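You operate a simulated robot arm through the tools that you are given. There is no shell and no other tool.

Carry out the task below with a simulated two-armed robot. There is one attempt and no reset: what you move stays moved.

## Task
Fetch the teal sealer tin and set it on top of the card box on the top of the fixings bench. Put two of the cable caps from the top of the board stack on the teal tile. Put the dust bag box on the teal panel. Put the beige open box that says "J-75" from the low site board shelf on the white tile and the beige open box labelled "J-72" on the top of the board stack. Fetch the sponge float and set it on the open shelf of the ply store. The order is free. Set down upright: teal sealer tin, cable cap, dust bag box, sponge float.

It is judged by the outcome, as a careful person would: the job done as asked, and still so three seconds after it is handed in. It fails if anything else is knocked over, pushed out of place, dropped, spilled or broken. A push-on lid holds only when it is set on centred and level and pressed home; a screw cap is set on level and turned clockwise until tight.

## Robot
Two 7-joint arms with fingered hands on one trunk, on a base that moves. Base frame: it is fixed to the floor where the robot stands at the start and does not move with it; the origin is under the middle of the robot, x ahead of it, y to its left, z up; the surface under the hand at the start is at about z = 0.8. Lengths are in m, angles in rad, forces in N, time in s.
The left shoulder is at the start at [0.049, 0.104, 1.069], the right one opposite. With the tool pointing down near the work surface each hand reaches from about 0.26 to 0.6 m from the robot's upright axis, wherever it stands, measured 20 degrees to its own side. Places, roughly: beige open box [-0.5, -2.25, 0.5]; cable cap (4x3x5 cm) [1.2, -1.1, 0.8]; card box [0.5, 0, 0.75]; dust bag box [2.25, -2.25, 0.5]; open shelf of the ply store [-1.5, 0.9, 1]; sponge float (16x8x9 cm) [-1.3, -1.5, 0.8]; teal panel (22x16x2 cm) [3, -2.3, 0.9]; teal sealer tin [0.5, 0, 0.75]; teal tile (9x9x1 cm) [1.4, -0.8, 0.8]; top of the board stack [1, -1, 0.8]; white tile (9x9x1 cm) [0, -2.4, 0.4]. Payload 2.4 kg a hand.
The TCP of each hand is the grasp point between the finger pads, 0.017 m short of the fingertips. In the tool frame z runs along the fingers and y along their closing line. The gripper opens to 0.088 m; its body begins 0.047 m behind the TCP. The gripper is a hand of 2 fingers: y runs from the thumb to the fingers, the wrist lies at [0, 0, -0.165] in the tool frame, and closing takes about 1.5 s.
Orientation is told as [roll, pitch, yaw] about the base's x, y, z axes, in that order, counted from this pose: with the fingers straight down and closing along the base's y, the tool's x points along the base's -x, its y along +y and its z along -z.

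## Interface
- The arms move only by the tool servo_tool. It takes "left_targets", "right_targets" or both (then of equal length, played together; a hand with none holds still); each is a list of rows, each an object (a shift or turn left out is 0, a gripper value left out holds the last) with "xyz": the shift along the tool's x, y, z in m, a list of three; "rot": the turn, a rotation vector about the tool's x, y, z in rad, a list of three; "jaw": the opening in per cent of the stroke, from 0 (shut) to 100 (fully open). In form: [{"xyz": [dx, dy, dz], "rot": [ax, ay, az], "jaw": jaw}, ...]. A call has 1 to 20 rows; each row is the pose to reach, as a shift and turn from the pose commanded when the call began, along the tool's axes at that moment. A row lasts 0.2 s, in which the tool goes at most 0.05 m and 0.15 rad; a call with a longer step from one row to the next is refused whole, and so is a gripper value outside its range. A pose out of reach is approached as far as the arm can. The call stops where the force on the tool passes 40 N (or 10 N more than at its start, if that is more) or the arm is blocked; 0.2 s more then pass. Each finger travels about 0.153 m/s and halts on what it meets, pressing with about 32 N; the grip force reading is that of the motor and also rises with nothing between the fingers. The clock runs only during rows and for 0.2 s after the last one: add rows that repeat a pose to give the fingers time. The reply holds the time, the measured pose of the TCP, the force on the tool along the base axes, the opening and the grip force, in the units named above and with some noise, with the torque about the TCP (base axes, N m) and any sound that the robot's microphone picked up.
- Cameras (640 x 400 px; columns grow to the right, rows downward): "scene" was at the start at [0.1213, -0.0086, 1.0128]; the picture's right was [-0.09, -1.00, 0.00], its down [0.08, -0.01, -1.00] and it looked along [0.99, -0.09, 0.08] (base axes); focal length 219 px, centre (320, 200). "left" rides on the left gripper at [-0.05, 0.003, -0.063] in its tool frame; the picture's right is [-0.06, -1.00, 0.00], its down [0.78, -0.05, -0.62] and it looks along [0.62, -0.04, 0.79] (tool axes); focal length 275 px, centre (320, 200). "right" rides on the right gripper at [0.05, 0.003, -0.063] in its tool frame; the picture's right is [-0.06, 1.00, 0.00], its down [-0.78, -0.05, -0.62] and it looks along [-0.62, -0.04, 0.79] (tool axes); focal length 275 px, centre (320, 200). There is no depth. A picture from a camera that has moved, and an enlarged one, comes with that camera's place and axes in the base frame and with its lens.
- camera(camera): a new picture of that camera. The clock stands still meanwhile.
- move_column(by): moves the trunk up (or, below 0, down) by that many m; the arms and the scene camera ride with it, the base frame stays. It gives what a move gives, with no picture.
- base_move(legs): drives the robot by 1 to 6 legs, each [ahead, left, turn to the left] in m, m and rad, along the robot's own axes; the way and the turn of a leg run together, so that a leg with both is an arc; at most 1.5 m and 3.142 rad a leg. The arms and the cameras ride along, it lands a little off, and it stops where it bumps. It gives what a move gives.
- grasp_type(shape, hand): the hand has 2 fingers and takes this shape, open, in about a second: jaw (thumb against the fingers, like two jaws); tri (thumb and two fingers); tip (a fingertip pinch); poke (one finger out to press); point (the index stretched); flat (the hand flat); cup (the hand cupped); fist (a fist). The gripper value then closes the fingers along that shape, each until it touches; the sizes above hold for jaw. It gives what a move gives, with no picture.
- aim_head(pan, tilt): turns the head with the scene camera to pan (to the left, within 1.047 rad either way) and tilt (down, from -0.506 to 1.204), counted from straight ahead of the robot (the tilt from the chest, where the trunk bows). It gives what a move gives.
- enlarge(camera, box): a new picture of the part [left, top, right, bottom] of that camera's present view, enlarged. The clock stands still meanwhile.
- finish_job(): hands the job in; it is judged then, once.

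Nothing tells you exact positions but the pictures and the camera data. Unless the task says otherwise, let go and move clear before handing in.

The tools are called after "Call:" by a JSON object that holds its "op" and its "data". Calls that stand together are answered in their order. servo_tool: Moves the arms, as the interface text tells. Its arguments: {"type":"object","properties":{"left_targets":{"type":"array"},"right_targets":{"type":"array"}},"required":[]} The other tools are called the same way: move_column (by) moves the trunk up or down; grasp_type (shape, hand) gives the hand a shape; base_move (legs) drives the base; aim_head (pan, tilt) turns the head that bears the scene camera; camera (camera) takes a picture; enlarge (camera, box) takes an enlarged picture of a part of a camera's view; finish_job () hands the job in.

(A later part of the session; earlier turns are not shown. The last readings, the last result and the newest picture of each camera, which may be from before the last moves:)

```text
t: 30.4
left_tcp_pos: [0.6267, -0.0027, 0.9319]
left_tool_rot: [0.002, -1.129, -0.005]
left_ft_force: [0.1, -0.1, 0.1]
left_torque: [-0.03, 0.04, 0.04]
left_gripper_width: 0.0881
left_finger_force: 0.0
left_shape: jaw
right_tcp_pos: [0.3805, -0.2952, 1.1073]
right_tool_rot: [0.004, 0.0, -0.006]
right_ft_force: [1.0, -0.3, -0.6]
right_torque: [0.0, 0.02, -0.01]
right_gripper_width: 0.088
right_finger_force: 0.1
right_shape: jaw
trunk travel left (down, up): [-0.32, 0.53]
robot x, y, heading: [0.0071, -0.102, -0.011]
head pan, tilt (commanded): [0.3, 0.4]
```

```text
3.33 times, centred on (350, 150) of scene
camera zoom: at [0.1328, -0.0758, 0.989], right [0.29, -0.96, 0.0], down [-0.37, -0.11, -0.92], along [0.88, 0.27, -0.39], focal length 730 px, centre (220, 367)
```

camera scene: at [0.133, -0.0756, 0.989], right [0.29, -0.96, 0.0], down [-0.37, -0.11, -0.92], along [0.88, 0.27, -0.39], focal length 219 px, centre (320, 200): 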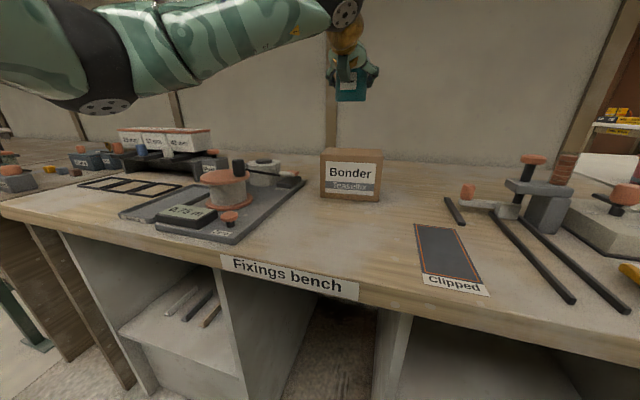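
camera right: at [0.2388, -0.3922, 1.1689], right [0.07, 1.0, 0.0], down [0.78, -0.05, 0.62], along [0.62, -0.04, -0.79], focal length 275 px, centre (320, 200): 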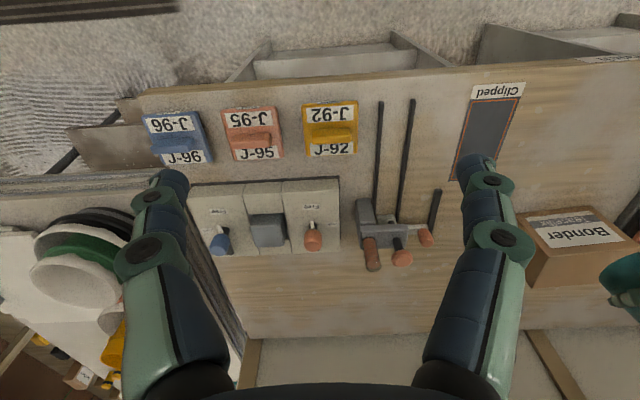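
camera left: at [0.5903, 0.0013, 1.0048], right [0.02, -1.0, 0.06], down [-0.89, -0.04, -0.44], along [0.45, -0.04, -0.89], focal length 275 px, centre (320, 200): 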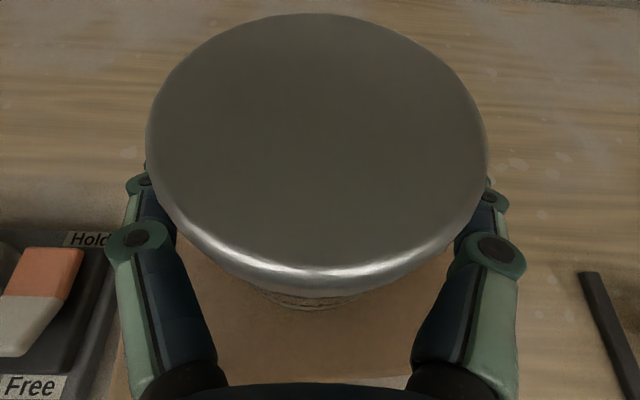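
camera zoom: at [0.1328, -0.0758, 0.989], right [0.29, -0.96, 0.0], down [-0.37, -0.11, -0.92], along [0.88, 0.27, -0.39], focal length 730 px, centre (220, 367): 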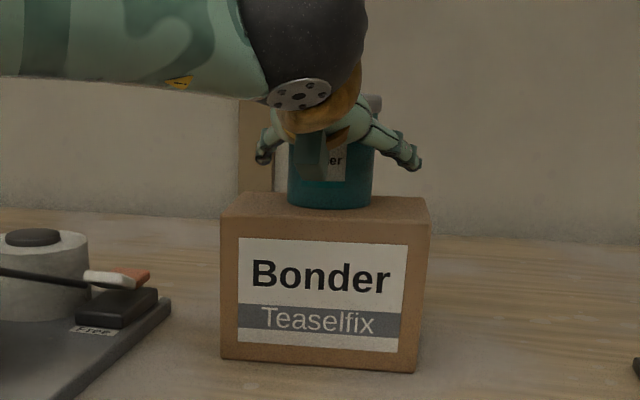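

The tin stands on the box, released. I'll back the hand straight out along the fingers and then lift it clear.

Call:
{"op": "servo_tool", "data": {"left_targets": [{"xyz": [0, 0, -0.02]}, {"xyz": [0, 0, -0.04]}, {"xyz": [0, 0, -0.07]}, {"xyz": [0, 0, -0.1]}, {"xyz": [-0.04, 0, -0.12]}, {"xyz": [-0.08, 0, -0.14]}, {"xyz": [-0.08, 0, -0.14]}]}}

Call:
{"op": "camera", "data": {"camera": "scene"}}

```text
t: 32.0
left_tcp_pos: [0.5332, 0.0007, 1.0633]
left_tool_rot: [0.001, -1.129, -0.004]
left_ft_force: [0.0, 0.9, -0.5]
left_torque: [-0.01, -0.02, 0.0]
left_gripper_width: 0.0878
left_finger_force: 0.0
left_shape: jaw
right_tcp_pos: [0.3802, -0.2954, 1.1068]
right_tool_rot: [0.005, -0.001, -0.006]
right_ft_force: [-0.1, 0.0, 0.2]
right_torque: [-0.02, -0.02, -0.02]
right_gripper_width: 0.0877
right_finger_force: 0.1
right_shape: jaw
trunk travel left (down, up): [-0.32, 0.53]
robot x, y, heading: [0.0128, -0.1024, 0.0]
head pan, tilt (commanded): [0.3, 0.4]
```

```text
taken
camera scene: at [0.1327, -0.0757, 0.989], right [0.29, -0.96, 0.0], down [-0.37, -0.11, -0.92], along [0.88, 0.27, -0.39], focal length 219 px, centre (320, 200)
```

scene: 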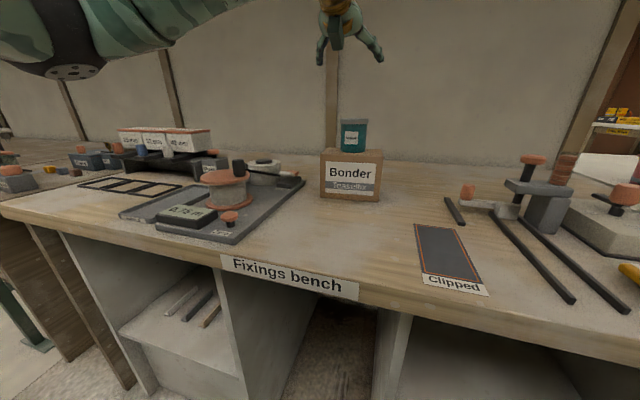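

The tin is standing squarely on the card box. I'll fold the left hand back to a parked pose and then look around to plan the route to the other stations.

Call:
{"op": "servo_tool", "data": {"left_targets": [{"xyz": [0, 0.01, -0.02], "rot": [0, 0.14, 0]}, {"xyz": [0, 0.02, -0.04], "rot": [0, 0.28, 0]}, {"xyz": [0.0, 0.03, -0.06], "rot": [0, 0.42, 0]}, {"xyz": [0, 0.04, -0.08], "rot": [0, 0.56, 0]}, {"xyz": [0, 0.05, -0.1], "rot": [0, 0.7, 0]}, {"xyz": [0, 0.057, -0.12], "rot": [0, 0.84, 0]}, {"xyz": [0.005, 0.057, -0.14], "rot": [0, 0.98, 0]}, {"xyz": [0.005, 0.057, -0.152], "rot": [0, 1.129, 0]}, {"xyz": [0.005, 0.057, -0.152], "rot": [0, 1.129, 0]}]}}

Call:
{"op": "base_move", "data": {"legs": [[-0.25, 0, 0]]}}

Call:
{"op": "aim_head", "data": {"pan": -1.0, "tilt": 0.25}}

Call:
{"op": "camera", "data": {"camera": "scene"}}

Call:
{"op": "aim_head", "data": {"pan": 1.0, "tilt": 0.25}}

Call:
{"op": "camera", "data": {"camera": "scene"}}

```text
t: 34.0
left_tcp_pos: [0.3933, 0.0547, 1.1241]
left_tool_rot: [0.0, 0.001, -0.006]
left_ft_force: [0.5, -1.0, -0.7]
left_torque: [0.04, 0.03, -0.04]
left_gripper_width: 0.0877
left_finger_force: 0.1
left_shape: jaw
right_tcp_pos: [0.3803, -0.2959, 1.1083]
right_tool_rot: [0.002, 0.001, -0.004]
right_ft_force: [0.2, 0.5, 0.1]
right_torque: [0.03, -0.06, -0.01]
right_gripper_width: 0.0879
right_finger_force: 0.1
right_shape: jaw
trunk travel left (down, up): [-0.32, 0.53]
robot x, y, heading: [0.0141, -0.1008, -0.008]
head pan, tilt (commanded): [0.3, 0.4]
```

```text
t: 35.8
left_tcp_pos: [0.1421, 0.0535, 1.1243]
left_tool_rot: [0.001, -0.003, -0.013]
left_ft_force: [0.9, -0.7, 0.2]
left_torque: [0.0, 0.02, 0.01]
left_gripper_width: 0.0879
left_finger_force: 0.0
left_shape: jaw
right_tcp_pos: [0.1263, -0.2959, 1.1059]
right_tool_rot: [0.002, 0.0, -0.011]
right_ft_force: [0.4, 0.1, 0.7]
right_torque: [-0.01, 0.02, -0.02]
right_gripper_width: 0.0881
right_finger_force: 0.1
right_shape: jaw
trunk travel left (down, up): [-0.32, 0.53]
robot x, y, heading: [-0.2427, -0.0984, -0.01]
head pan, tilt (commanded): [0.3, 0.4]
```

```text
t: 37.3
left_tcp_pos: [0.1428, 0.054, 1.1229]
left_tool_rot: [0.001, 0.002, -0.012]
left_ft_force: [-0.4, 0.8, 0.0]
left_torque: [-0.01, -0.01, -0.01]
left_gripper_width: 0.0879
left_finger_force: 0.0
left_shape: jaw
right_tcp_pos: [0.1279, -0.2964, 1.1066]
right_tool_rot: [0.005, -0.001, -0.01]
right_ft_force: [-1.0, -0.2, -0.3]
right_torque: [0.0, -0.01, 0.03]
right_gripper_width: 0.0883
right_finger_force: 0.0
right_shape: jaw
trunk travel left (down, up): [-0.32, 0.53]
robot x, y, heading: [-0.2391, -0.1013, -0.015]
head pan, tilt (commanded): [-1.0, 0.25]
```

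```text
taken
camera scene: at [-0.1574, -0.1799, 1.003], right [-0.85, -0.53, 0.0], down [-0.13, 0.21, -0.97], along [0.52, -0.82, -0.25], focal length 219 px, centre (320, 200)
```

scene: 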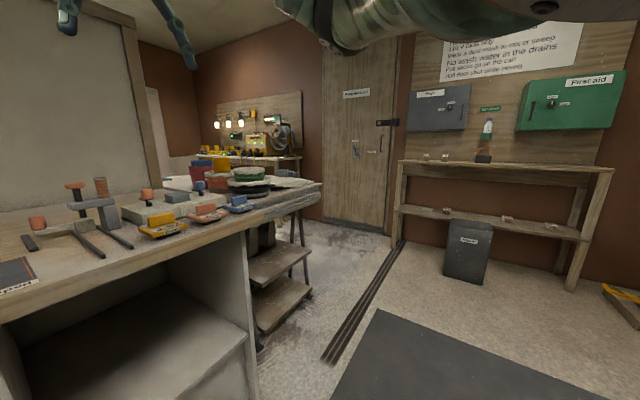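

```text
t: 39.2
left_tcp_pos: [0.1439, 0.0539, 1.1224]
left_tool_rot: [0.0, -0.002, -0.01]
left_ft_force: [-0.7, -1.0, -0.8]
left_torque: [0.01, -0.04, -0.02]
left_gripper_width: 0.0879
left_finger_force: 0.2
left_shape: jaw
right_tcp_pos: [0.1274, -0.2962, 1.1068]
right_tool_rot: [0.004, -0.003, -0.01]
right_ft_force: [-0.4, 0.6, 0.1]
right_torque: [-0.01, -0.04, -0.01]
right_gripper_width: 0.0878
right_finger_force: 0.1
right_shape: jaw
trunk travel left (down, up): [-0.32, 0.53]
robot x, y, heading: [-0.2414, -0.0998, -0.007]
head pan, tilt (commanded): [1.0, 0.25]
```

```text
taken
camera scene: at [-0.1558, -0.0228, 1.003], right [0.84, -0.55, 0.0], down [-0.14, -0.21, -0.97], along [0.53, 0.81, -0.25], focal length 219 px, centre (320, 200)
```

scene: 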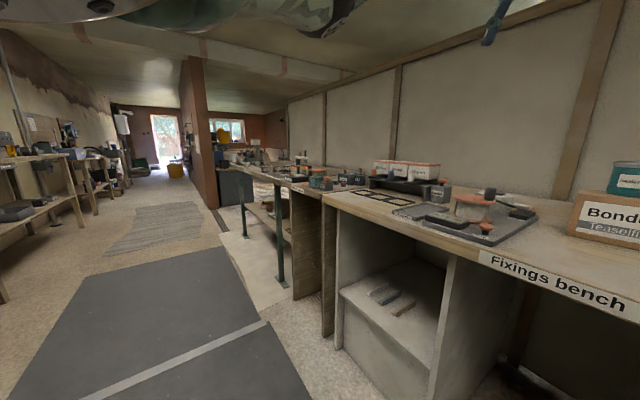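

To the right I see the board stack corner and, along the far wall, the site board with a low shelf. I'll turn right in open floor to survey that side.

Call:
{"op": "base_move", "data": {"legs": [[0, 0, -1.57]]}}

Call:
{"op": "aim_head", "data": {"pan": 0, "tilt": 0.25}}

Call:
{"op": "camera", "data": {"camera": "scene"}}

Call:
{"op": "aim_head", "data": {"pan": -1.0, "tilt": 0.25}}

Call:
{"op": "camera", "data": {"camera": "scene"}}

```text
t: 43.4
left_tcp_pos: [-0.0817, -0.4818, 1.1222]
left_tool_rot: [0.001, -0.001, -1.57]
left_ft_force: [0.9, -1.1, -0.1]
left_torque: [-0.02, -0.02, 0.01]
left_gripper_width: 0.0877
left_finger_force: 0.0
left_shape: jaw
right_tcp_pos: [-0.4314, -0.4697, 1.1075]
right_tool_rot: [0.004, 0.001, -1.571]
right_ft_force: [-0.4, 0.3, 0.4]
right_torque: [-0.02, -0.02, 0.02]
right_gripper_width: 0.0879
right_finger_force: 0.1
right_shape: jaw
trunk travel left (down, up): [-0.32, 0.53]
robot x, y, heading: [-0.2431, -0.1049, -1.566]
head pan, tilt (commanded): [1.0, 0.25]
```

```text
t: 44.7
left_tcp_pos: [-0.0822, -0.4821, 1.1232]
left_tool_rot: [-0.001, 0.001, -1.57]
left_ft_force: [0.3, -0.7, -0.7]
left_torque: [0.02, -0.02, 0.01]
left_gripper_width: 0.0879
left_finger_force: 0.0
left_shape: jaw
right_tcp_pos: [-0.4324, -0.4695, 1.1063]
right_tool_rot: [0.004, 0.002, -1.571]
right_ft_force: [0.1, -0.3, 0.0]
right_torque: [0.03, -0.02, 0.0]
right_gripper_width: 0.0878
right_finger_force: 0.0
right_shape: jaw
trunk travel left (down, up): [-0.32, 0.53]
robot x, y, heading: [-0.2398, -0.1014, -1.569]
head pan, tilt (commanded): [0.0, 0.25]
```

```text
taken
camera scene: at [-0.2397, -0.2264, 1.003], right [-1.0, 0.0, 0.0], down [0.0, 0.25, -0.97], along [0.0, -0.97, -0.25], focal length 219 px, centre (320, 200)
```

scene: 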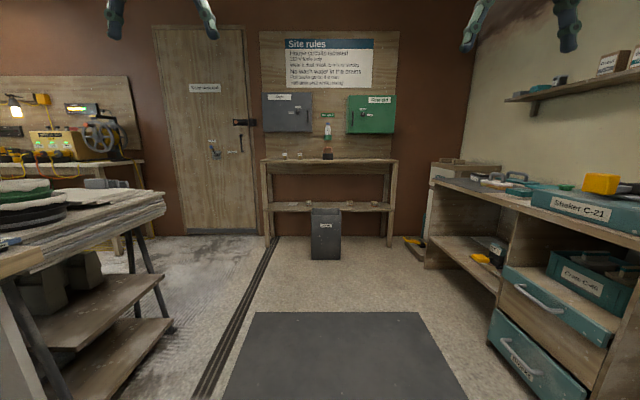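

```text
t: 45.9
left_tcp_pos: [-0.0828, -0.4823, 1.1228]
left_tool_rot: [0.0, 0.002, -1.571]
left_ft_force: [0.0, 0.2, 0.2]
left_torque: [-0.04, -0.01, -0.01]
left_gripper_width: 0.0881
left_finger_force: 0.0
left_shape: jaw
right_tcp_pos: [-0.4318, -0.4697, 1.1064]
right_tool_rot: [0.005, 0.0, -1.571]
right_ft_force: [0.1, 0.2, -0.3]
right_torque: [-0.01, -0.01, 0.0]
right_gripper_width: 0.0879
right_finger_force: 0.1
right_shape: jaw
trunk travel left (down, up): [-0.32, 0.53]
robot x, y, heading: [-0.2411, -0.0982, -1.572]
head pan, tilt (commanded): [-1.0, 0.25]
```

```text
taken
camera scene: at [-0.3183, -0.1834, 1.003], right [-0.54, 0.84, 0.0], down [0.21, 0.13, -0.97], along [-0.82, -0.52, -0.25], focal length 219 px, centre (320, 200)
```

scene: 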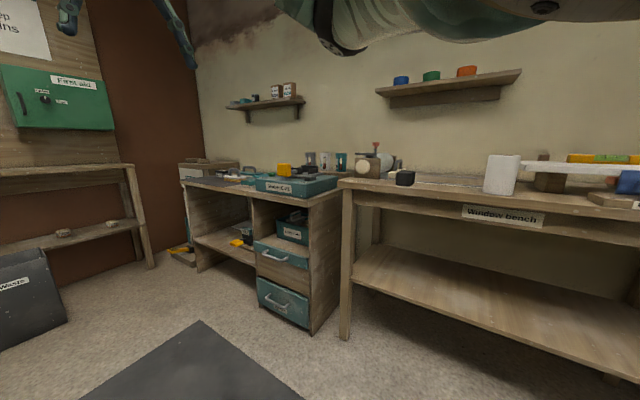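

The site board (with low shelf) stands at the far wall and the bench with the yellow item (sponge float?) is to the right. I'll enlarge several areas to identify things.

Call:
{"op": "aim_head", "data": {"pan": 0, "tilt": 0.25}}

Call:
{"op": "enlarge", "data": {"camera": "scene", "box": [250, 140, 410, 240]}}

Call:
{"op": "enlarge", "data": {"camera": "scene", "box": [400, 140, 640, 290]}}

Call:
{"op": "enlarge", "data": {"camera": "scene", "box": [0, 80, 240, 230]}}

```text
t: 47.2
left_tcp_pos: [-0.0812, -0.4821, 1.1223]
left_tool_rot: [0.001, 0.0, -1.571]
left_ft_force: [0.0, 0.5, -0.7]
left_torque: [0.01, 0.0, -0.04]
left_gripper_width: 0.0881
left_finger_force: 0.1
left_shape: jaw
right_tcp_pos: [-0.4328, -0.4715, 1.1064]
right_tool_rot: [0.004, 0.0, -1.571]
right_ft_force: [0.4, -0.5, 0.2]
right_torque: [0.01, 0.03, -0.02]
right_gripper_width: 0.088
right_finger_force: 0.1
right_shape: jaw
trunk travel left (down, up): [-0.32, 0.53]
robot x, y, heading: [-0.2357, -0.0936, -1.574]
head pan, tilt (commanded): [0.0, 0.25]
```

```text
4.00 times, centred on (330, 190) of scene
camera zoom: at [-0.2399, -0.2264, 1.003], right [-1.0, 0.0, 0.0], down [0.0, 0.25, -0.97], along [0.0, -0.97, -0.25], focal length 876 px, centre (280, 240)
```

zoom: 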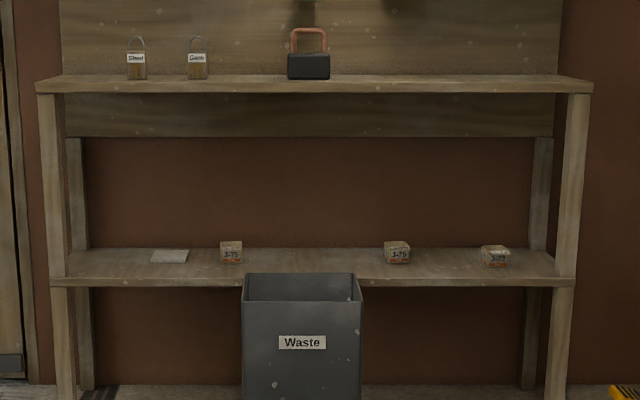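

```text
2.67 times, centred on (520, 215) of scene
camera zoom: at [-0.2399, -0.2264, 1.003], right [-1.0, 0.0, 0.0], down [0.0, 0.25, -0.97], along [0.0, -0.97, -0.25], focal length 584 px, centre (-213, 160)
```

zoom: 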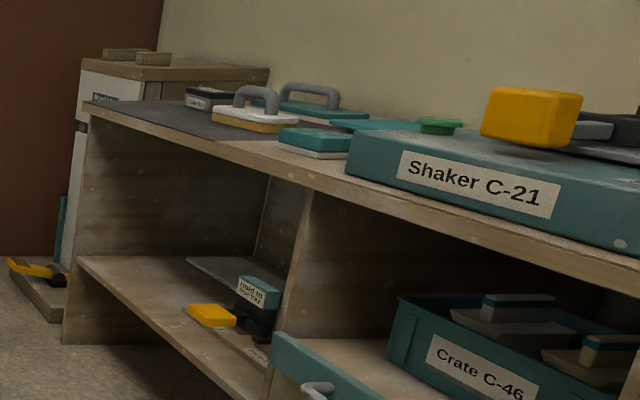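

```text
2.67 times, centred on (120, 155) of scene
camera zoom: at [-0.2399, -0.2264, 1.003], right [-1.0, 0.0, 0.0], down [0.0, 0.25, -0.97], along [0.0, -0.97, -0.25], focal length 584 px, centre (853, 320)
```

zoom: 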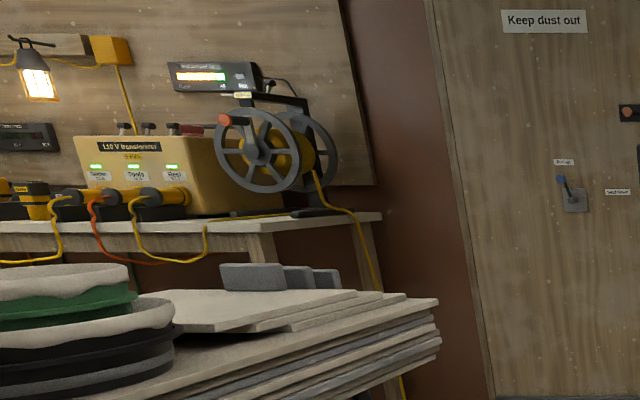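

Three small beige boxes and the white tile sit on the low shelf (z≈0.39), with a waste bin standing in front. I'll drive closer through the open floor to read the labels.

Call:
{"op": "base_move", "data": {"legs": [[0.95, -0.2, 0]]}}

Call:
{"op": "aim_head", "data": {"pan": 0, "tilt": 0.45}}

Call:
{"op": "camera", "data": {"camera": "scene"}}

Call:
{"op": "enlarge", "data": {"camera": "scene", "box": [180, 130, 480, 318]}}

```text
t: 52.3
left_tcp_pos: [-0.286, -1.4361, 1.1233]
left_tool_rot: [0.0, 0.0, -1.576]
left_ft_force: [0.0, 0.1, -0.6]
left_torque: [-0.02, -0.01, 0.01]
left_gripper_width: 0.0881
left_finger_force: 0.0
left_shape: jaw
right_tcp_pos: [-0.6366, -1.4223, 1.1073]
right_tool_rot: [0.005, 0.001, -1.576]
right_ft_force: [-0.5, -0.6, 0.3]
right_torque: [-0.01, -0.02, -0.02]
right_gripper_width: 0.0876
right_finger_force: 0.0
right_shape: jaw
trunk travel left (down, up): [-0.32, 0.53]
robot x, y, heading: [-0.4453, -1.055, -1.575]
head pan, tilt (commanded): [0.0, 0.25]
```

```text
t: 53.0
left_tcp_pos: [-0.2864, -1.4355, 1.122]
left_tool_rot: [-0.001, -0.003, -1.576]
left_ft_force: [0.8, -0.9, -0.7]
left_torque: [0.0, 0.04, 0.01]
left_gripper_width: 0.0876
left_finger_force: 0.0
left_shape: jaw
right_tcp_pos: [-0.6363, -1.4218, 1.107]
right_tool_rot: [0.005, 0.0, -1.575]
right_ft_force: [-0.2, -0.2, -0.1]
right_torque: [0.01, -0.01, -0.01]
right_gripper_width: 0.0878
right_finger_force: 0.1
right_shape: jaw
trunk travel left (down, up): [-0.32, 0.53]
robot x, y, heading: [-0.4442, -1.0528, -1.574]
head pan, tilt (commanded): [0.0, 0.45]
```

```text
taken
camera scene: at [-0.443, -1.1779, 0.9844], right [-1.0, 0.0, 0.0], down [0.0, 0.43, -0.9], along [0.0, -0.9, -0.43], focal length 219 px, centre (320, 200)
```

scene: 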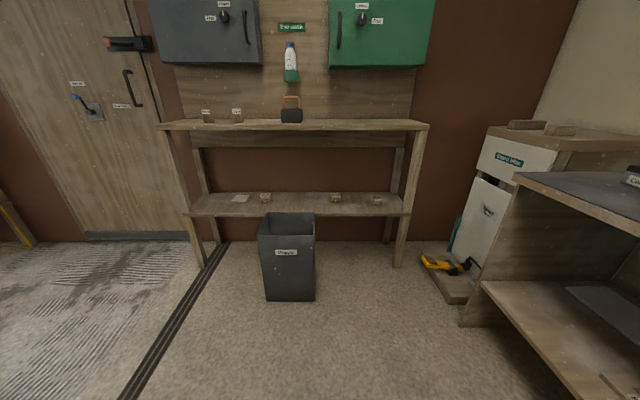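

```text
2.13 times, centred on (330, 224) of scene
camera zoom: at [-0.443, -1.1779, 0.9844], right [-1.0, 0.0, 0.0], down [0.0, 0.43, -0.9], along [0.0, -0.9, -0.43], focal length 466 px, centre (299, 149)
```

zoom: 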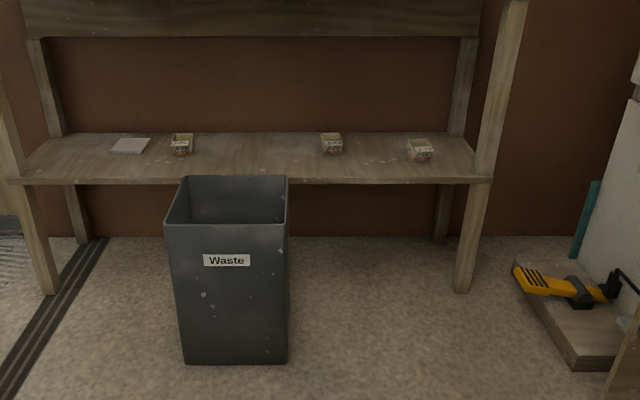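

Call:
{"op": "enlarge", "data": {"camera": "scene", "box": [225, 185, 285, 215]}}

Call:
{"op": "enlarge", "data": {"camera": "scene", "box": [320, 182, 400, 222]}}

```text
10.67 times, centred on (255, 200) of scene
camera zoom: at [-0.443, -1.1779, 0.9844], right [-1.0, 0.0, 0.0], down [0.0, 0.43, -0.9], along [0.0, -0.9, -0.43], focal length 2335 px, centre (1013, 200)
```

zoom: 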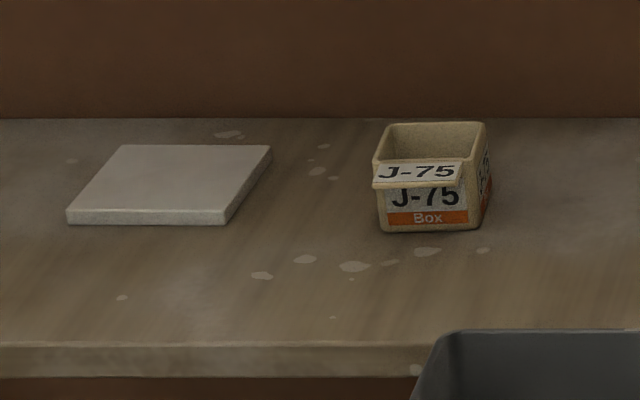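

```text
8.00 times, centred on (360, 202) of scene
camera zoom: at [-0.443, -1.1779, 0.9844], right [-1.0, 0.0, 0.0], down [0.0, 0.43, -0.9], along [0.0, -0.9, -0.43], focal length 1752 px, centre (0, 184)
```

zoom: 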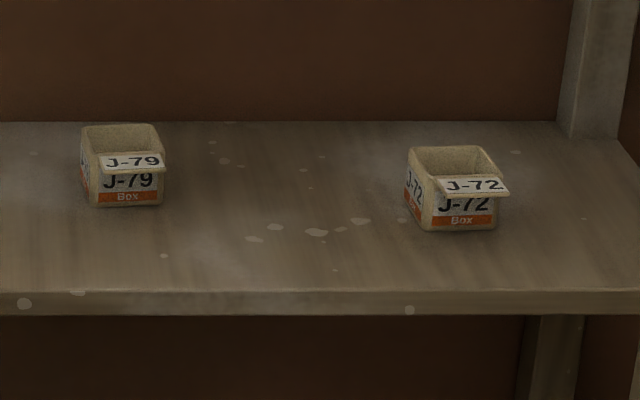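

J-75 is next to the white tile at about (-0.12, -2.37), J-72 is at about (-0.775, -2.33), and J-79 in between must stay. I'll look down at my own base to learn its footprint before driving near the bin.

Call:
{"op": "aim_head", "data": {"pan": 0, "tilt": 1.2}}

Call:
{"op": "camera", "data": {"camera": "scene"}}

Call:
{"op": "camera", "data": {"camera": "left"}}

```text
t: 54.1
left_tcp_pos: [-0.287, -1.4355, 1.1228]
left_tool_rot: [0.0, 0.002, -1.575]
left_ft_force: [0.2, 0.4, -0.2]
left_torque: [0.02, 0.0, 0.01]
left_gripper_width: 0.0878
left_finger_force: 0.0
left_shape: jaw
right_tcp_pos: [-0.6375, -1.421, 1.1073]
right_tool_rot: [0.003, 0.0, -1.577]
right_ft_force: [0.1, 0.0, 0.4]
right_torque: [0.01, -0.02, -0.01]
right_gripper_width: 0.0879
right_finger_force: 0.1
right_shape: jaw
trunk travel left (down, up): [-0.32, 0.53]
robot x, y, heading: [-0.4409, -1.055, -1.573]
head pan, tilt (commanded): [0.0, 1.201]
```

```text
taken
camera scene: at [-0.4429, -1.142, 0.9263], right [-1.0, 0.0, 0.0], down [0.0, 0.93, -0.36], along [0.0, -0.36, -0.93], focal length 219 px, centre (320, 200)
```

scene: 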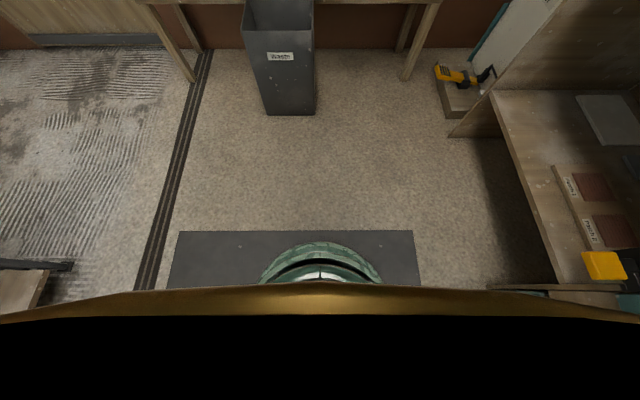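

```text
taken
camera left: at [-0.2836, -1.4841, 1.1878], right [-1.0, -0.06, 0.0], down [-0.04, 0.78, 0.62], along [-0.04, 0.62, -0.79], focal length 275 px, centre (320, 200)
```

left: 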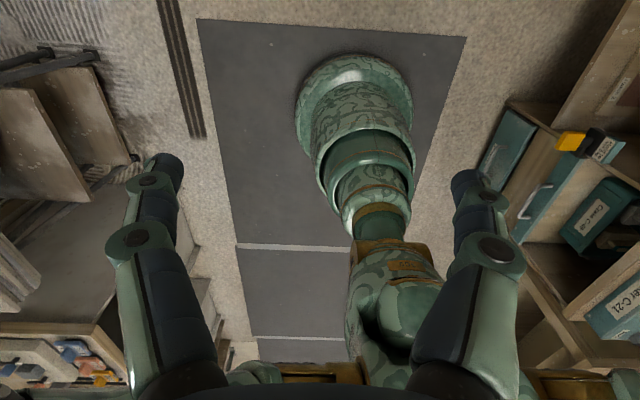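

My base is round with about 0.24 m radius. I'll start with J-75: drive to stand in front of the white tile, at a safe distance from the bin, and pull the left hand in.

Call:
{"op": "base_move", "data": {"legs": [[0.5, 0, 0], [0, 0.52, 0]]}}

Call:
{"op": "servo_tool", "data": {"left_targets": [{"xyz": [0.03, 0.025, 0]}, {"xyz": [0.06, 0.05, 0]}, {"xyz": [0.09, 0.075, 0]}, {"xyz": [0.12, 0.1, 0]}, {"xyz": [0.15, 0.12, 0]}, {"xyz": [0.18, 0.14, 0]}, {"xyz": [0.18, 0.14, 0]}]}}

Call:
{"op": "aim_head", "data": {"pan": -0.2, "tilt": 0.6}}

Call:
{"op": "camera", "data": {"camera": "scene"}}

```text
t: 59.7
left_tcp_pos: [0.2248, -1.9443, 1.1232]
left_tool_rot: [0.0, -0.001, -1.577]
left_ft_force: [-0.7, -0.7, -0.5]
left_torque: [0.01, 0.02, 0.01]
left_gripper_width: 0.0879
left_finger_force: 0.2
left_shape: jaw
right_tcp_pos: [-0.1262, -1.9304, 1.1072]
right_tool_rot: [0.004, 0.0, -1.577]
right_ft_force: [-0.5, -0.5, 0.7]
right_torque: [0.03, -0.01, -0.03]
right_gripper_width: 0.0878
right_finger_force: 0.0
right_shape: jaw
trunk travel left (down, up): [-0.32, 0.53]
robot x, y, heading: [0.0696, -1.5604, -1.578]
head pan, tilt (commanded): [0.0, 1.201]
```

```text
t: 61.3
left_tcp_pos: [0.3327, -1.7886, 1.1087]
left_tool_rot: [-0.001, -0.001, -1.577]
left_ft_force: [0.2, 0.4, -0.1]
left_torque: [0.01, -0.03, 0.01]
left_gripper_width: 0.0879
left_finger_force: 0.0
left_shape: jaw
left hand out of reach, approached as far as the arm can: row 5, 6, 7
right_tcp_pos: [-0.1273, -1.9292, 1.1067]
right_tool_rot: [0.003, 0.0, -1.578]
right_ft_force: [0.9, -0.7, -0.4]
right_torque: [0.02, -0.02, -0.01]
right_gripper_width: 0.088
right_finger_force: 0.1
right_shape: jaw
trunk travel left (down, up): [-0.32, 0.53]
robot x, y, heading: [0.065, -1.5644, -1.578]
head pan, tilt (commanded): [0.0, 1.201]
```

```text
t: 62.3
left_tcp_pos: [0.3318, -1.7879, 1.1083]
left_tool_rot: [-0.001, -0.002, -1.577]
left_ft_force: [0.4, -0.3, -0.9]
left_torque: [0.01, 0.01, -0.01]
left_gripper_width: 0.0877
left_finger_force: 0.1
left_shape: jaw
right_tcp_pos: [-0.127, -1.9298, 1.1067]
right_tool_rot: [0.005, 0.002, -1.579]
right_ft_force: [-1.1, -0.3, 0.2]
right_torque: [0.01, -0.02, -0.01]
right_gripper_width: 0.0878
right_finger_force: 0.1
right_shape: jaw
trunk travel left (down, up): [-0.32, 0.53]
robot x, y, heading: [0.0682, -1.5583, -1.582]
head pan, tilt (commanded): [-0.201, 0.6]
```

```text
taken
camera scene: at [0.0499, -1.6803, 0.9707], right [-0.98, 0.21, 0.0], down [0.12, 0.55, -0.82], along [-0.17, -0.81, -0.57], focal length 219 px, centre (320, 200)
```

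scene: 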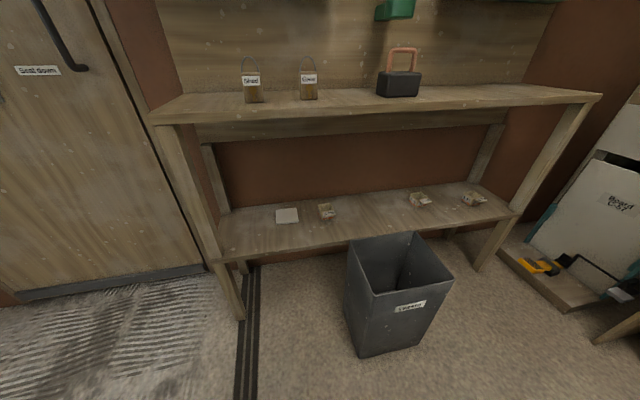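

I'm in front of the tile end of the shelf. I'll lower the trunk fully so the right arm can reach into the low shelf.

Call:
{"op": "move_column", "data": {"by": -0.31}}

Call:
{"op": "aim_head", "data": {"pan": -0.2, "tilt": 0.3}}

Call:
{"op": "camera", "data": {"camera": "scene"}}

Call:
{"op": "camera", "data": {"camera": "right"}}

```text
t: 65.4
left_tcp_pos: [0.33, -1.852, 0.7451]
left_tool_rot: [-0.002, 0.271, -1.579]
left_ft_force: [-1.1, -0.1, -0.3]
left_torque: [-0.02, -0.05, 0.02]
left_gripper_width: 0.0878
left_finger_force: 0.0
left_shape: jaw
right_tcp_pos: [-0.1264, -1.9295, 0.797]
right_tool_rot: [0.003, 0.0, -1.579]
right_ft_force: [-0.1, 0.4, -0.4]
right_torque: [0.02, -0.01, 0.02]
right_gripper_width: 0.088
right_finger_force: 0.0
right_shape: jaw
trunk travel left (down, up): [-0.01, 0.84]
robot x, y, heading: [0.0675, -1.5573, -1.579]
head pan, tilt (commanded): [-0.201, 0.6]
```

```text
t: 66.2
left_tcp_pos: [0.3308, -1.8518, 0.7447]
left_tool_rot: [-0.002, 0.272, -1.578]
left_ft_force: [0.4, -0.2, -0.5]
left_torque: [0.02, 0.02, 0.03]
left_gripper_width: 0.0878
left_finger_force: 0.1
left_shape: jaw
right_tcp_pos: [-0.1275, -1.9307, 0.7973]
right_tool_rot: [0.004, 0.001, -1.579]
right_ft_force: [0.0, -0.1, -1.0]
right_torque: [0.0, 0.03, -0.03]
right_gripper_width: 0.0878
right_finger_force: 0.0
right_shape: jaw
trunk travel left (down, up): [-0.01, 0.84]
robot x, y, heading: [0.0662, -1.5609, -1.577]
head pan, tilt (commanded): [-0.201, 0.3]
```

```text
taken
camera scene: at [0.0487, -1.7004, 0.6938], right [-0.98, 0.21, 0.0], down [0.06, 0.29, -0.95], along [-0.2, -0.93, -0.3], focal length 219 px, centre (320, 200)
```

scene: 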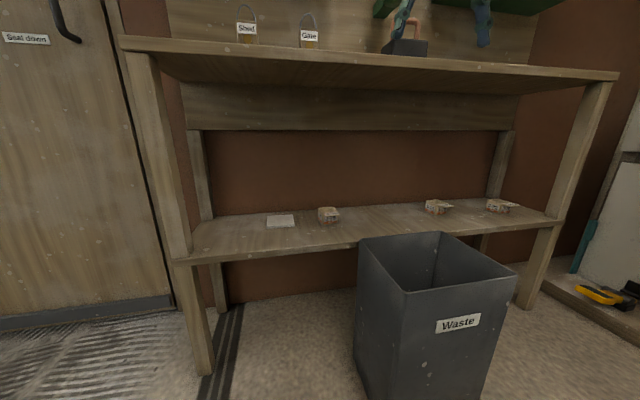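

```text
taken
camera right: at [-0.1235, -1.8799, 0.8589], right [1.0, -0.07, 0.0], down [-0.06, -0.78, 0.62], along [-0.04, -0.62, -0.79], focal length 275 px, centre (320, 200)
```

right: 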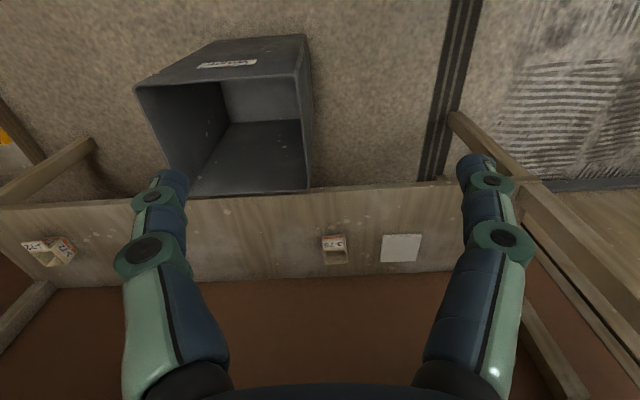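

I can see J-75 and the tile from the right wrist camera. I'll enlarge it for exact positions.

Call:
{"op": "enlarge", "data": {"camera": "right", "box": [290, 210, 450, 290]}}

Call:
{"op": "enlarge", "data": {"camera": "scene", "box": [250, 190, 370, 250]}}

```text
4.00 times, centred on (370, 250) of right
camera zoom: at [-0.1235, -1.8799, 0.8589], right [1.0, -0.07, 0.0], down [-0.06, -0.78, 0.62], along [-0.04, -0.62, -0.79], focal length 1101 px, centre (120, 0)
```

zoom: 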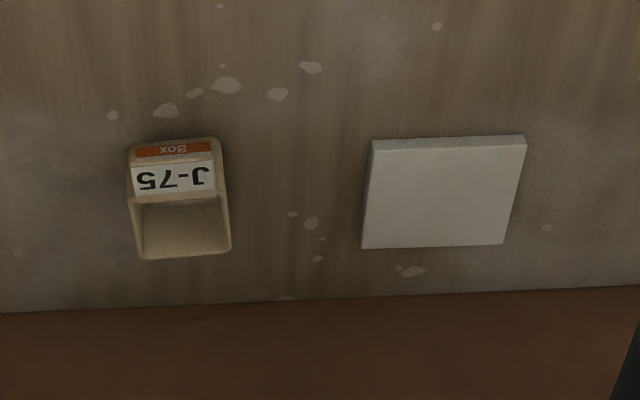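

```text
5.33 times, centred on (310, 220) of scene
camera zoom: at [0.0487, -1.7004, 0.6938], right [-0.98, 0.21, 0.0], down [0.06, 0.29, -0.95], along [-0.2, -0.93, -0.3], focal length 1168 px, centre (373, 93)
```

zoom: 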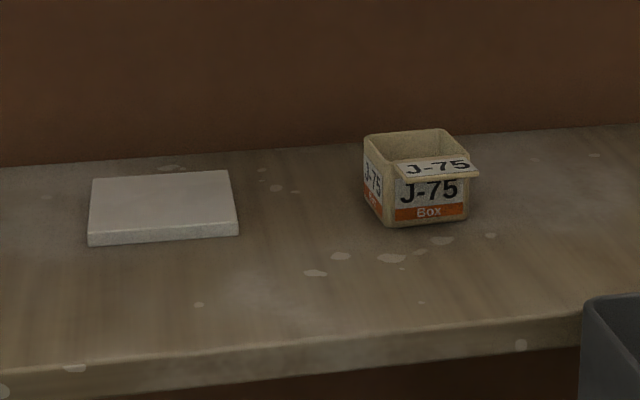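

J-75 is centred at about (-0.120, -2.369) and the tile at (0.038, -2.390). I'll lower the right hand to shelf-opening height with a slight forward tilt, then drive in, staying clear of the bin.

Call:
{"op": "servo_tool", "data": {"right_targets": [{"xyz": [0, 0, 0.045], "rot": [0, -0.06, 0], "jaw": 100}, {"xyz": [0, 0, 0.09], "rot": [0, -0.12, 0]}, {"xyz": [0, 0, 0.135], "rot": [0, -0.18, 0]}, {"xyz": [0, 0, 0.18], "rot": [0, -0.24, 0]}, {"xyz": [0, 0, 0.225], "rot": [0, -0.3, 0]}, {"xyz": [0, 0, 0.265], "rot": [0, -0.35, 0]}, {"xyz": [0, 0, 0.265], "rot": [0, -0.35, 0]}]}}

Call:
{"op": "base_move", "data": {"legs": [[0, 0.07, 0], [0.25, 0, 0]]}}

Call:
{"op": "camera", "data": {"camera": "scene"}}

Call:
{"op": "camera", "data": {"camera": "right"}}

```text
t: 67.8
left_tcp_pos: [0.3309, -1.8518, 0.7445]
left_tool_rot: [-0.001, 0.272, -1.578]
left_ft_force: [-0.2, 0.6, 1.1]
left_torque: [-0.04, -0.04, 0.03]
left_gripper_width: 0.0881
left_finger_force: 0.1
left_shape: jaw
right_tcp_pos: [-0.1258, -1.9318, 0.5285]
right_tool_rot: [0.003, -0.352, -1.578]
right_ft_force: [0.3, 0.0, -0.1]
right_torque: [-0.03, 0.05, 0.02]
right_gripper_width: 0.088
right_finger_force: 0.1
right_shape: jaw
trunk travel left (down, up): [-0.01, 0.84]
robot x, y, heading: [0.0693, -1.5626, -1.58]
head pan, tilt (commanded): [-0.201, 0.3]
```

```text
t: 70.2
left_tcp_pos: [0.3983, -2.1004, 0.745]
left_tool_rot: [-0.001, 0.271, -1.583]
left_ft_force: [-0.1, -0.8, -0.1]
left_torque: [-0.01, -0.02, 0.02]
left_gripper_width: 0.0878
left_finger_force: 0.1
left_shape: jaw
right_tcp_pos: [-0.0589, -2.1805, 0.5278]
right_tool_rot: [0.004, -0.349, -1.584]
right_ft_force: [0.1, -0.7, -0.6]
right_torque: [0.03, -0.02, -0.01]
right_gripper_width: 0.088
right_finger_force: 0.1
right_shape: jaw
trunk travel left (down, up): [-0.01, 0.84]
robot x, y, heading: [0.1347, -1.8079, -1.583]
head pan, tilt (commanded): [-0.201, 0.3]
```

```text
taken
camera scene: at [0.1164, -1.9492, 0.6939], right [-0.98, 0.21, 0.0], down [0.06, 0.29, -0.96], along [-0.2, -0.93, -0.3], focal length 219 px, centre (320, 200)
```

scene: 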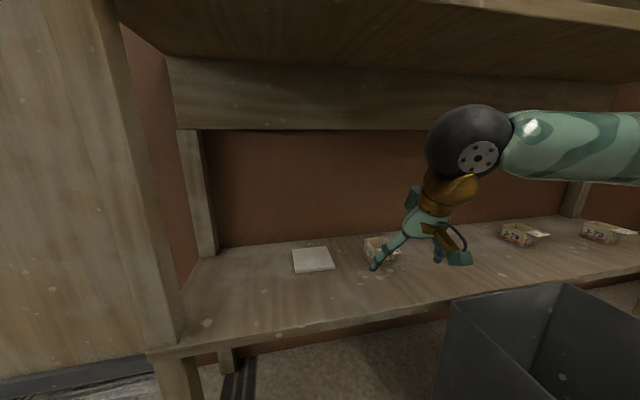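

```text
taken
camera right: at [-0.0551, -2.1118, 0.5703], right [1.0, -0.07, 0.02], down [-0.06, -0.52, 0.85], along [-0.05, -0.85, -0.53], focal length 275 px, centre (320, 200)
```

right: 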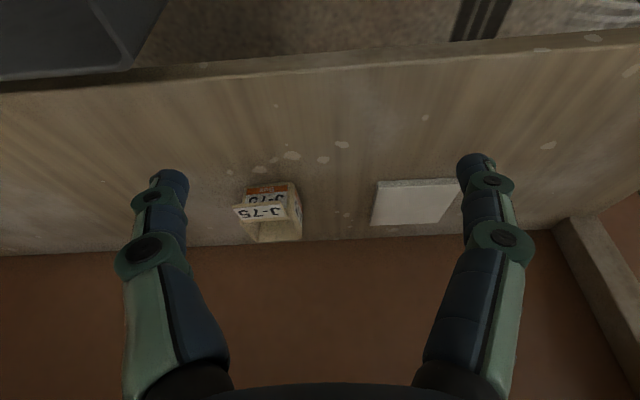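

The hand is inside the shelf opening in front of J-75. I'll move to just above the box and check alignment.

Call:
{"op": "servo_tool", "data": {"right_targets": [{"xyz": [-0.028, -0.01, 0.015]}, {"xyz": [-0.056, -0.02, 0.03]}, {"xyz": [-0.085, -0.03, 0.046]}, {"xyz": [-0.113, -0.04, 0.061]}, {"xyz": [-0.14, -0.05, 0.076]}, {"xyz": [-0.1687, -0.0587, 0.0912]}, {"xyz": [-0.1687, -0.0587, 0.0912]}]}}

Call:
{"op": "camera", "data": {"camera": "right"}}

Call:
{"op": "camera", "data": {"camera": "scene"}}

```text
t: 71.8
left_tcp_pos: [0.3968, -2.1022, 0.7457]
left_tool_rot: [0.0, 0.272, -1.584]
left_ft_force: [-0.5, -0.3, 0.1]
left_torque: [-0.01, -0.03, -0.02]
left_gripper_width: 0.0881
left_finger_force: 0.1
left_shape: jaw
right_tcp_pos: [-0.1169, -2.368, 0.5009]
right_tool_rot: [0.002, -0.349, -1.585]
right_ft_force: [0.1, 0.8, 0.7]
right_torque: [0.01, -0.01, 0.0]
right_gripper_width: 0.0881
right_finger_force: 0.0
right_shape: jaw
trunk travel left (down, up): [-0.01, 0.84]
robot x, y, heading: [0.1362, -1.8101, -1.582]
head pan, tilt (commanded): [-0.201, 0.3]
```

```text
taken
camera right: at [-0.1136, -2.2998, 0.5411], right [1.0, -0.07, 0.02], down [-0.06, -0.52, 0.85], along [-0.05, -0.85, -0.53], focal length 275 px, centre (320, 200)
```

right: 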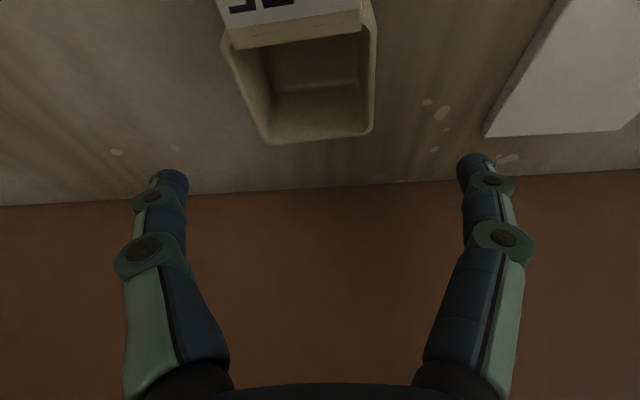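

```text
taken
camera scene: at [0.1164, -1.9492, 0.6938], right [-0.98, 0.21, 0.0], down [0.06, 0.29, -0.96], along [-0.2, -0.93, -0.3], focal length 219 px, centre (320, 200)
```

scene: 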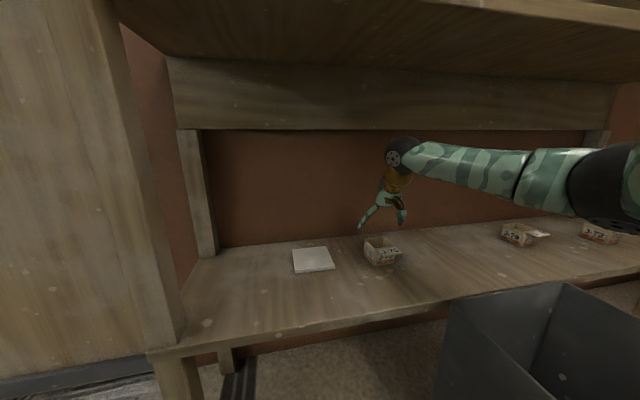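

The box is centred under the hand within 3 mm. I'll descend so the fingers straddle it.

Call:
{"op": "servo_tool", "data": {"right_targets": [{"xyz": [0.006, -0.0025, 0.02]}, {"xyz": [0.012, -0.0025, 0.04]}, {"xyz": [0.018, -0.0025, 0.057]}, {"xyz": [0.0225, -0.0025, 0.0706]}, {"xyz": [0.0225, -0.0025, 0.0706]}]}}

Call:
{"op": "camera", "data": {"camera": "right"}}

Call:
{"op": "enlarge", "data": {"camera": "scene", "box": [280, 150, 480, 290]}}

```text
t: 73.0
left_tcp_pos: [0.3971, -2.1014, 0.7457]
left_tool_rot: [-0.001, 0.271, -1.583]
left_ft_force: [-0.1, -0.1, -1.2]
left_torque: [0.02, -0.03, 0.05]
left_gripper_width: 0.0879
left_finger_force: 0.1
left_shape: jaw
right_tcp_pos: [-0.1207, -2.3713, 0.4267]
right_tool_rot: [0.003, -0.35, -1.583]
right_ft_force: [0.5, -0.9, -0.2]
right_torque: [-0.03, -0.01, 0.01]
right_gripper_width: 0.0878
right_finger_force: 0.0
right_shape: jaw
trunk travel left (down, up): [-0.01, 0.84]
robot x, y, heading: [0.1345, -1.8104, -1.585]
head pan, tilt (commanded): [-0.201, 0.3]
```

```text
taken
camera right: at [-0.117, -2.3034, 0.4671], right [1.0, -0.07, 0.02], down [-0.06, -0.52, 0.85], along [-0.05, -0.85, -0.53], focal length 275 px, centre (320, 200)
```

right: 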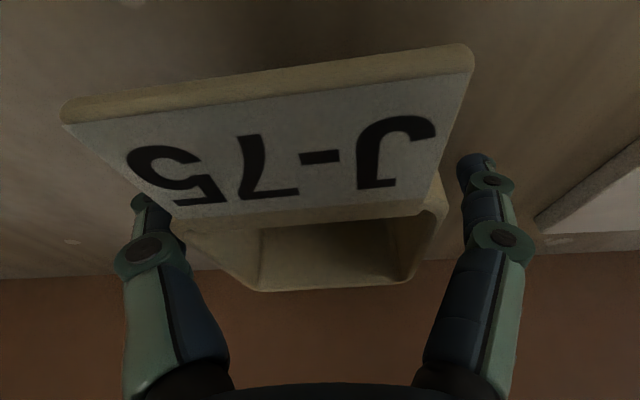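

```text
2.86 times, centred on (380, 220) of scene
camera zoom: at [0.1164, -1.9492, 0.6938], right [-0.98, 0.21, 0.0], down [0.06, 0.29, -0.96], along [-0.2, -0.93, -0.3], focal length 626 px, centre (149, 143)
```

zoom: 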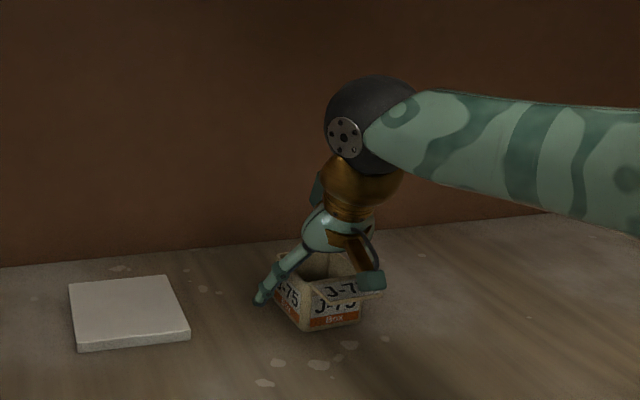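

The fingers straddle J-75 evenly. I'll close the hand.

Call:
{"op": "servo_tool", "data": {"right_targets": [{"jaw": 70}, {"jaw": 40}, {"jaw": 0}, {"jaw": 0}, {"jaw": 0}, {"jaw": 0}, {"jaw": 0}]}}

Call:
{"op": "camera", "data": {"camera": "right"}}

Call:
{"op": "enlarge", "data": {"camera": "scene", "box": [280, 150, 480, 290]}}

```text
t: 74.6
left_tcp_pos: [0.3984, -2.1013, 0.7452]
left_tool_rot: [-0.001, 0.276, -1.583]
left_ft_force: [-0.3, -0.2, 0.7]
left_torque: [0.01, 0.02, 0.02]
left_gripper_width: 0.088
left_finger_force: 0.0
left_shape: jaw
right_tcp_pos: [-0.1203, -2.3722, 0.4265]
right_tool_rot: [0.001, -0.348, -1.586]
right_ft_force: [0.4, -0.1, 0.1]
right_torque: [-0.03, 0.01, -0.01]
right_gripper_width: 0.0493
right_finger_force: 31.6
right_shape: jaw
trunk travel left (down, up): [-0.01, 0.84]
robot x, y, heading: [0.1381, -1.8091, -1.584]
head pan, tilt (commanded): [-0.201, 0.3]
```

```text
taken
camera right: at [-0.1171, -2.3034, 0.4674], right [1.0, -0.07, 0.02], down [-0.06, -0.52, 0.85], along [-0.05, -0.85, -0.53], focal length 275 px, centre (320, 200)
```

right: 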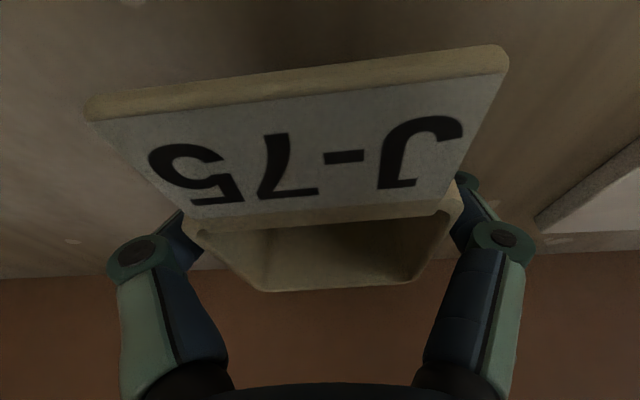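

```text
2.86 times, centred on (380, 220) of scene
camera zoom: at [0.1164, -1.9492, 0.6938], right [-0.98, 0.21, 0.0], down [0.06, 0.29, -0.96], along [-0.2, -0.93, -0.3], focal length 626 px, centre (149, 143)
```

zoom: 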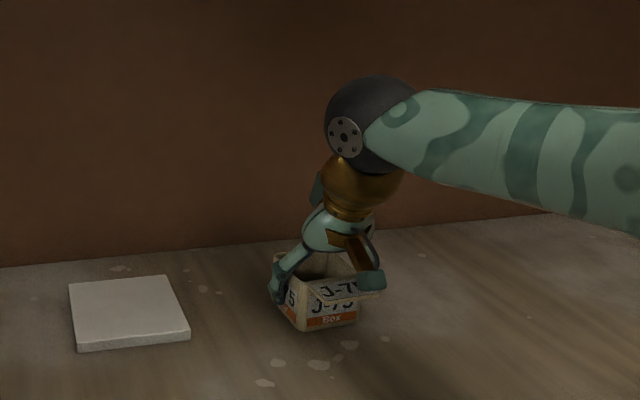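

The box is gripped. I'll lift it 5 cm and check it.

Call:
{"op": "servo_tool", "data": {"right_targets": [{"xyz": [-0.0034, 0, -0.0094]}, {"xyz": [-0.0103, 0, -0.0282]}, {"xyz": [-0.0171, 0, -0.047]}, {"xyz": [-0.0171, 0, -0.047]}]}}

Call:
{"op": "camera", "data": {"camera": "right"}}

Call:
{"op": "enlarge", "data": {"camera": "scene", "box": [280, 150, 480, 290]}}

```text
t: 75.6
left_tcp_pos: [0.3979, -2.1017, 0.7457]
left_tool_rot: [-0.002, 0.275, -1.584]
left_ft_force: [-0.7, 0.2, 0.0]
left_torque: [-0.01, 0.01, 0.05]
left_gripper_width: 0.0878
left_finger_force: 0.0
left_shape: jaw
right_tcp_pos: [-0.1204, -2.3725, 0.4766]
right_tool_rot: [0.002, -0.35, -1.585]
right_ft_force: [-0.2, -0.3, -0.8]
right_torque: [0.0, -0.01, 0.04]
right_gripper_width: 0.0494
right_finger_force: 32.0
right_shape: jaw
trunk travel left (down, up): [-0.01, 0.84]
robot x, y, heading: [0.1368, -1.8064, -1.585]
head pan, tilt (commanded): [-0.201, 0.3]
```

```text
taken
camera right: at [-0.1168, -2.3038, 0.5183], right [1.0, -0.07, 0.02], down [-0.06, -0.52, 0.85], along [-0.05, -0.85, -0.53], focal length 275 px, centre (320, 200)
```

right: 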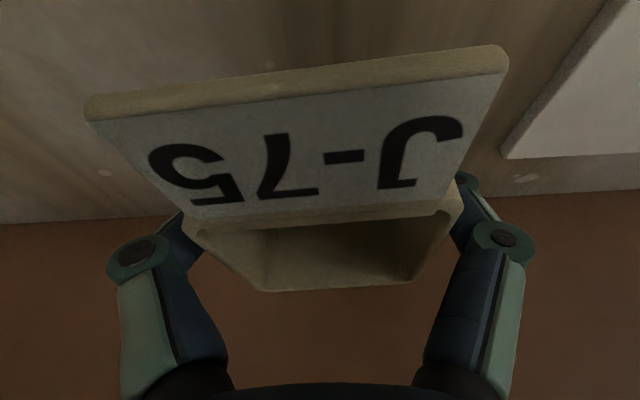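

```text
2.86 times, centred on (380, 220) of scene
camera zoom: at [0.1164, -1.9492, 0.6938], right [-0.98, 0.21, 0.0], down [0.06, 0.29, -0.96], along [-0.2, -0.93, -0.3], focal length 626 px, centre (149, 143)
```

zoom: 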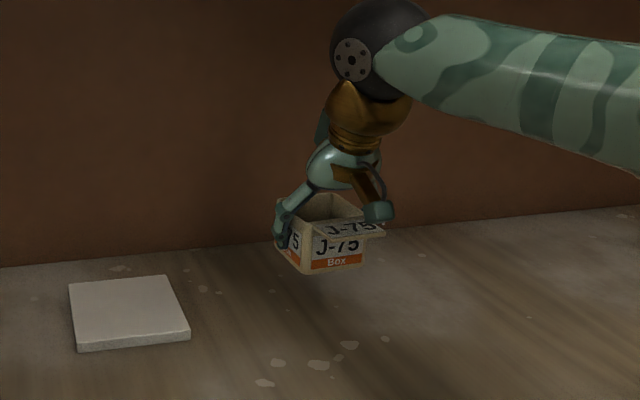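

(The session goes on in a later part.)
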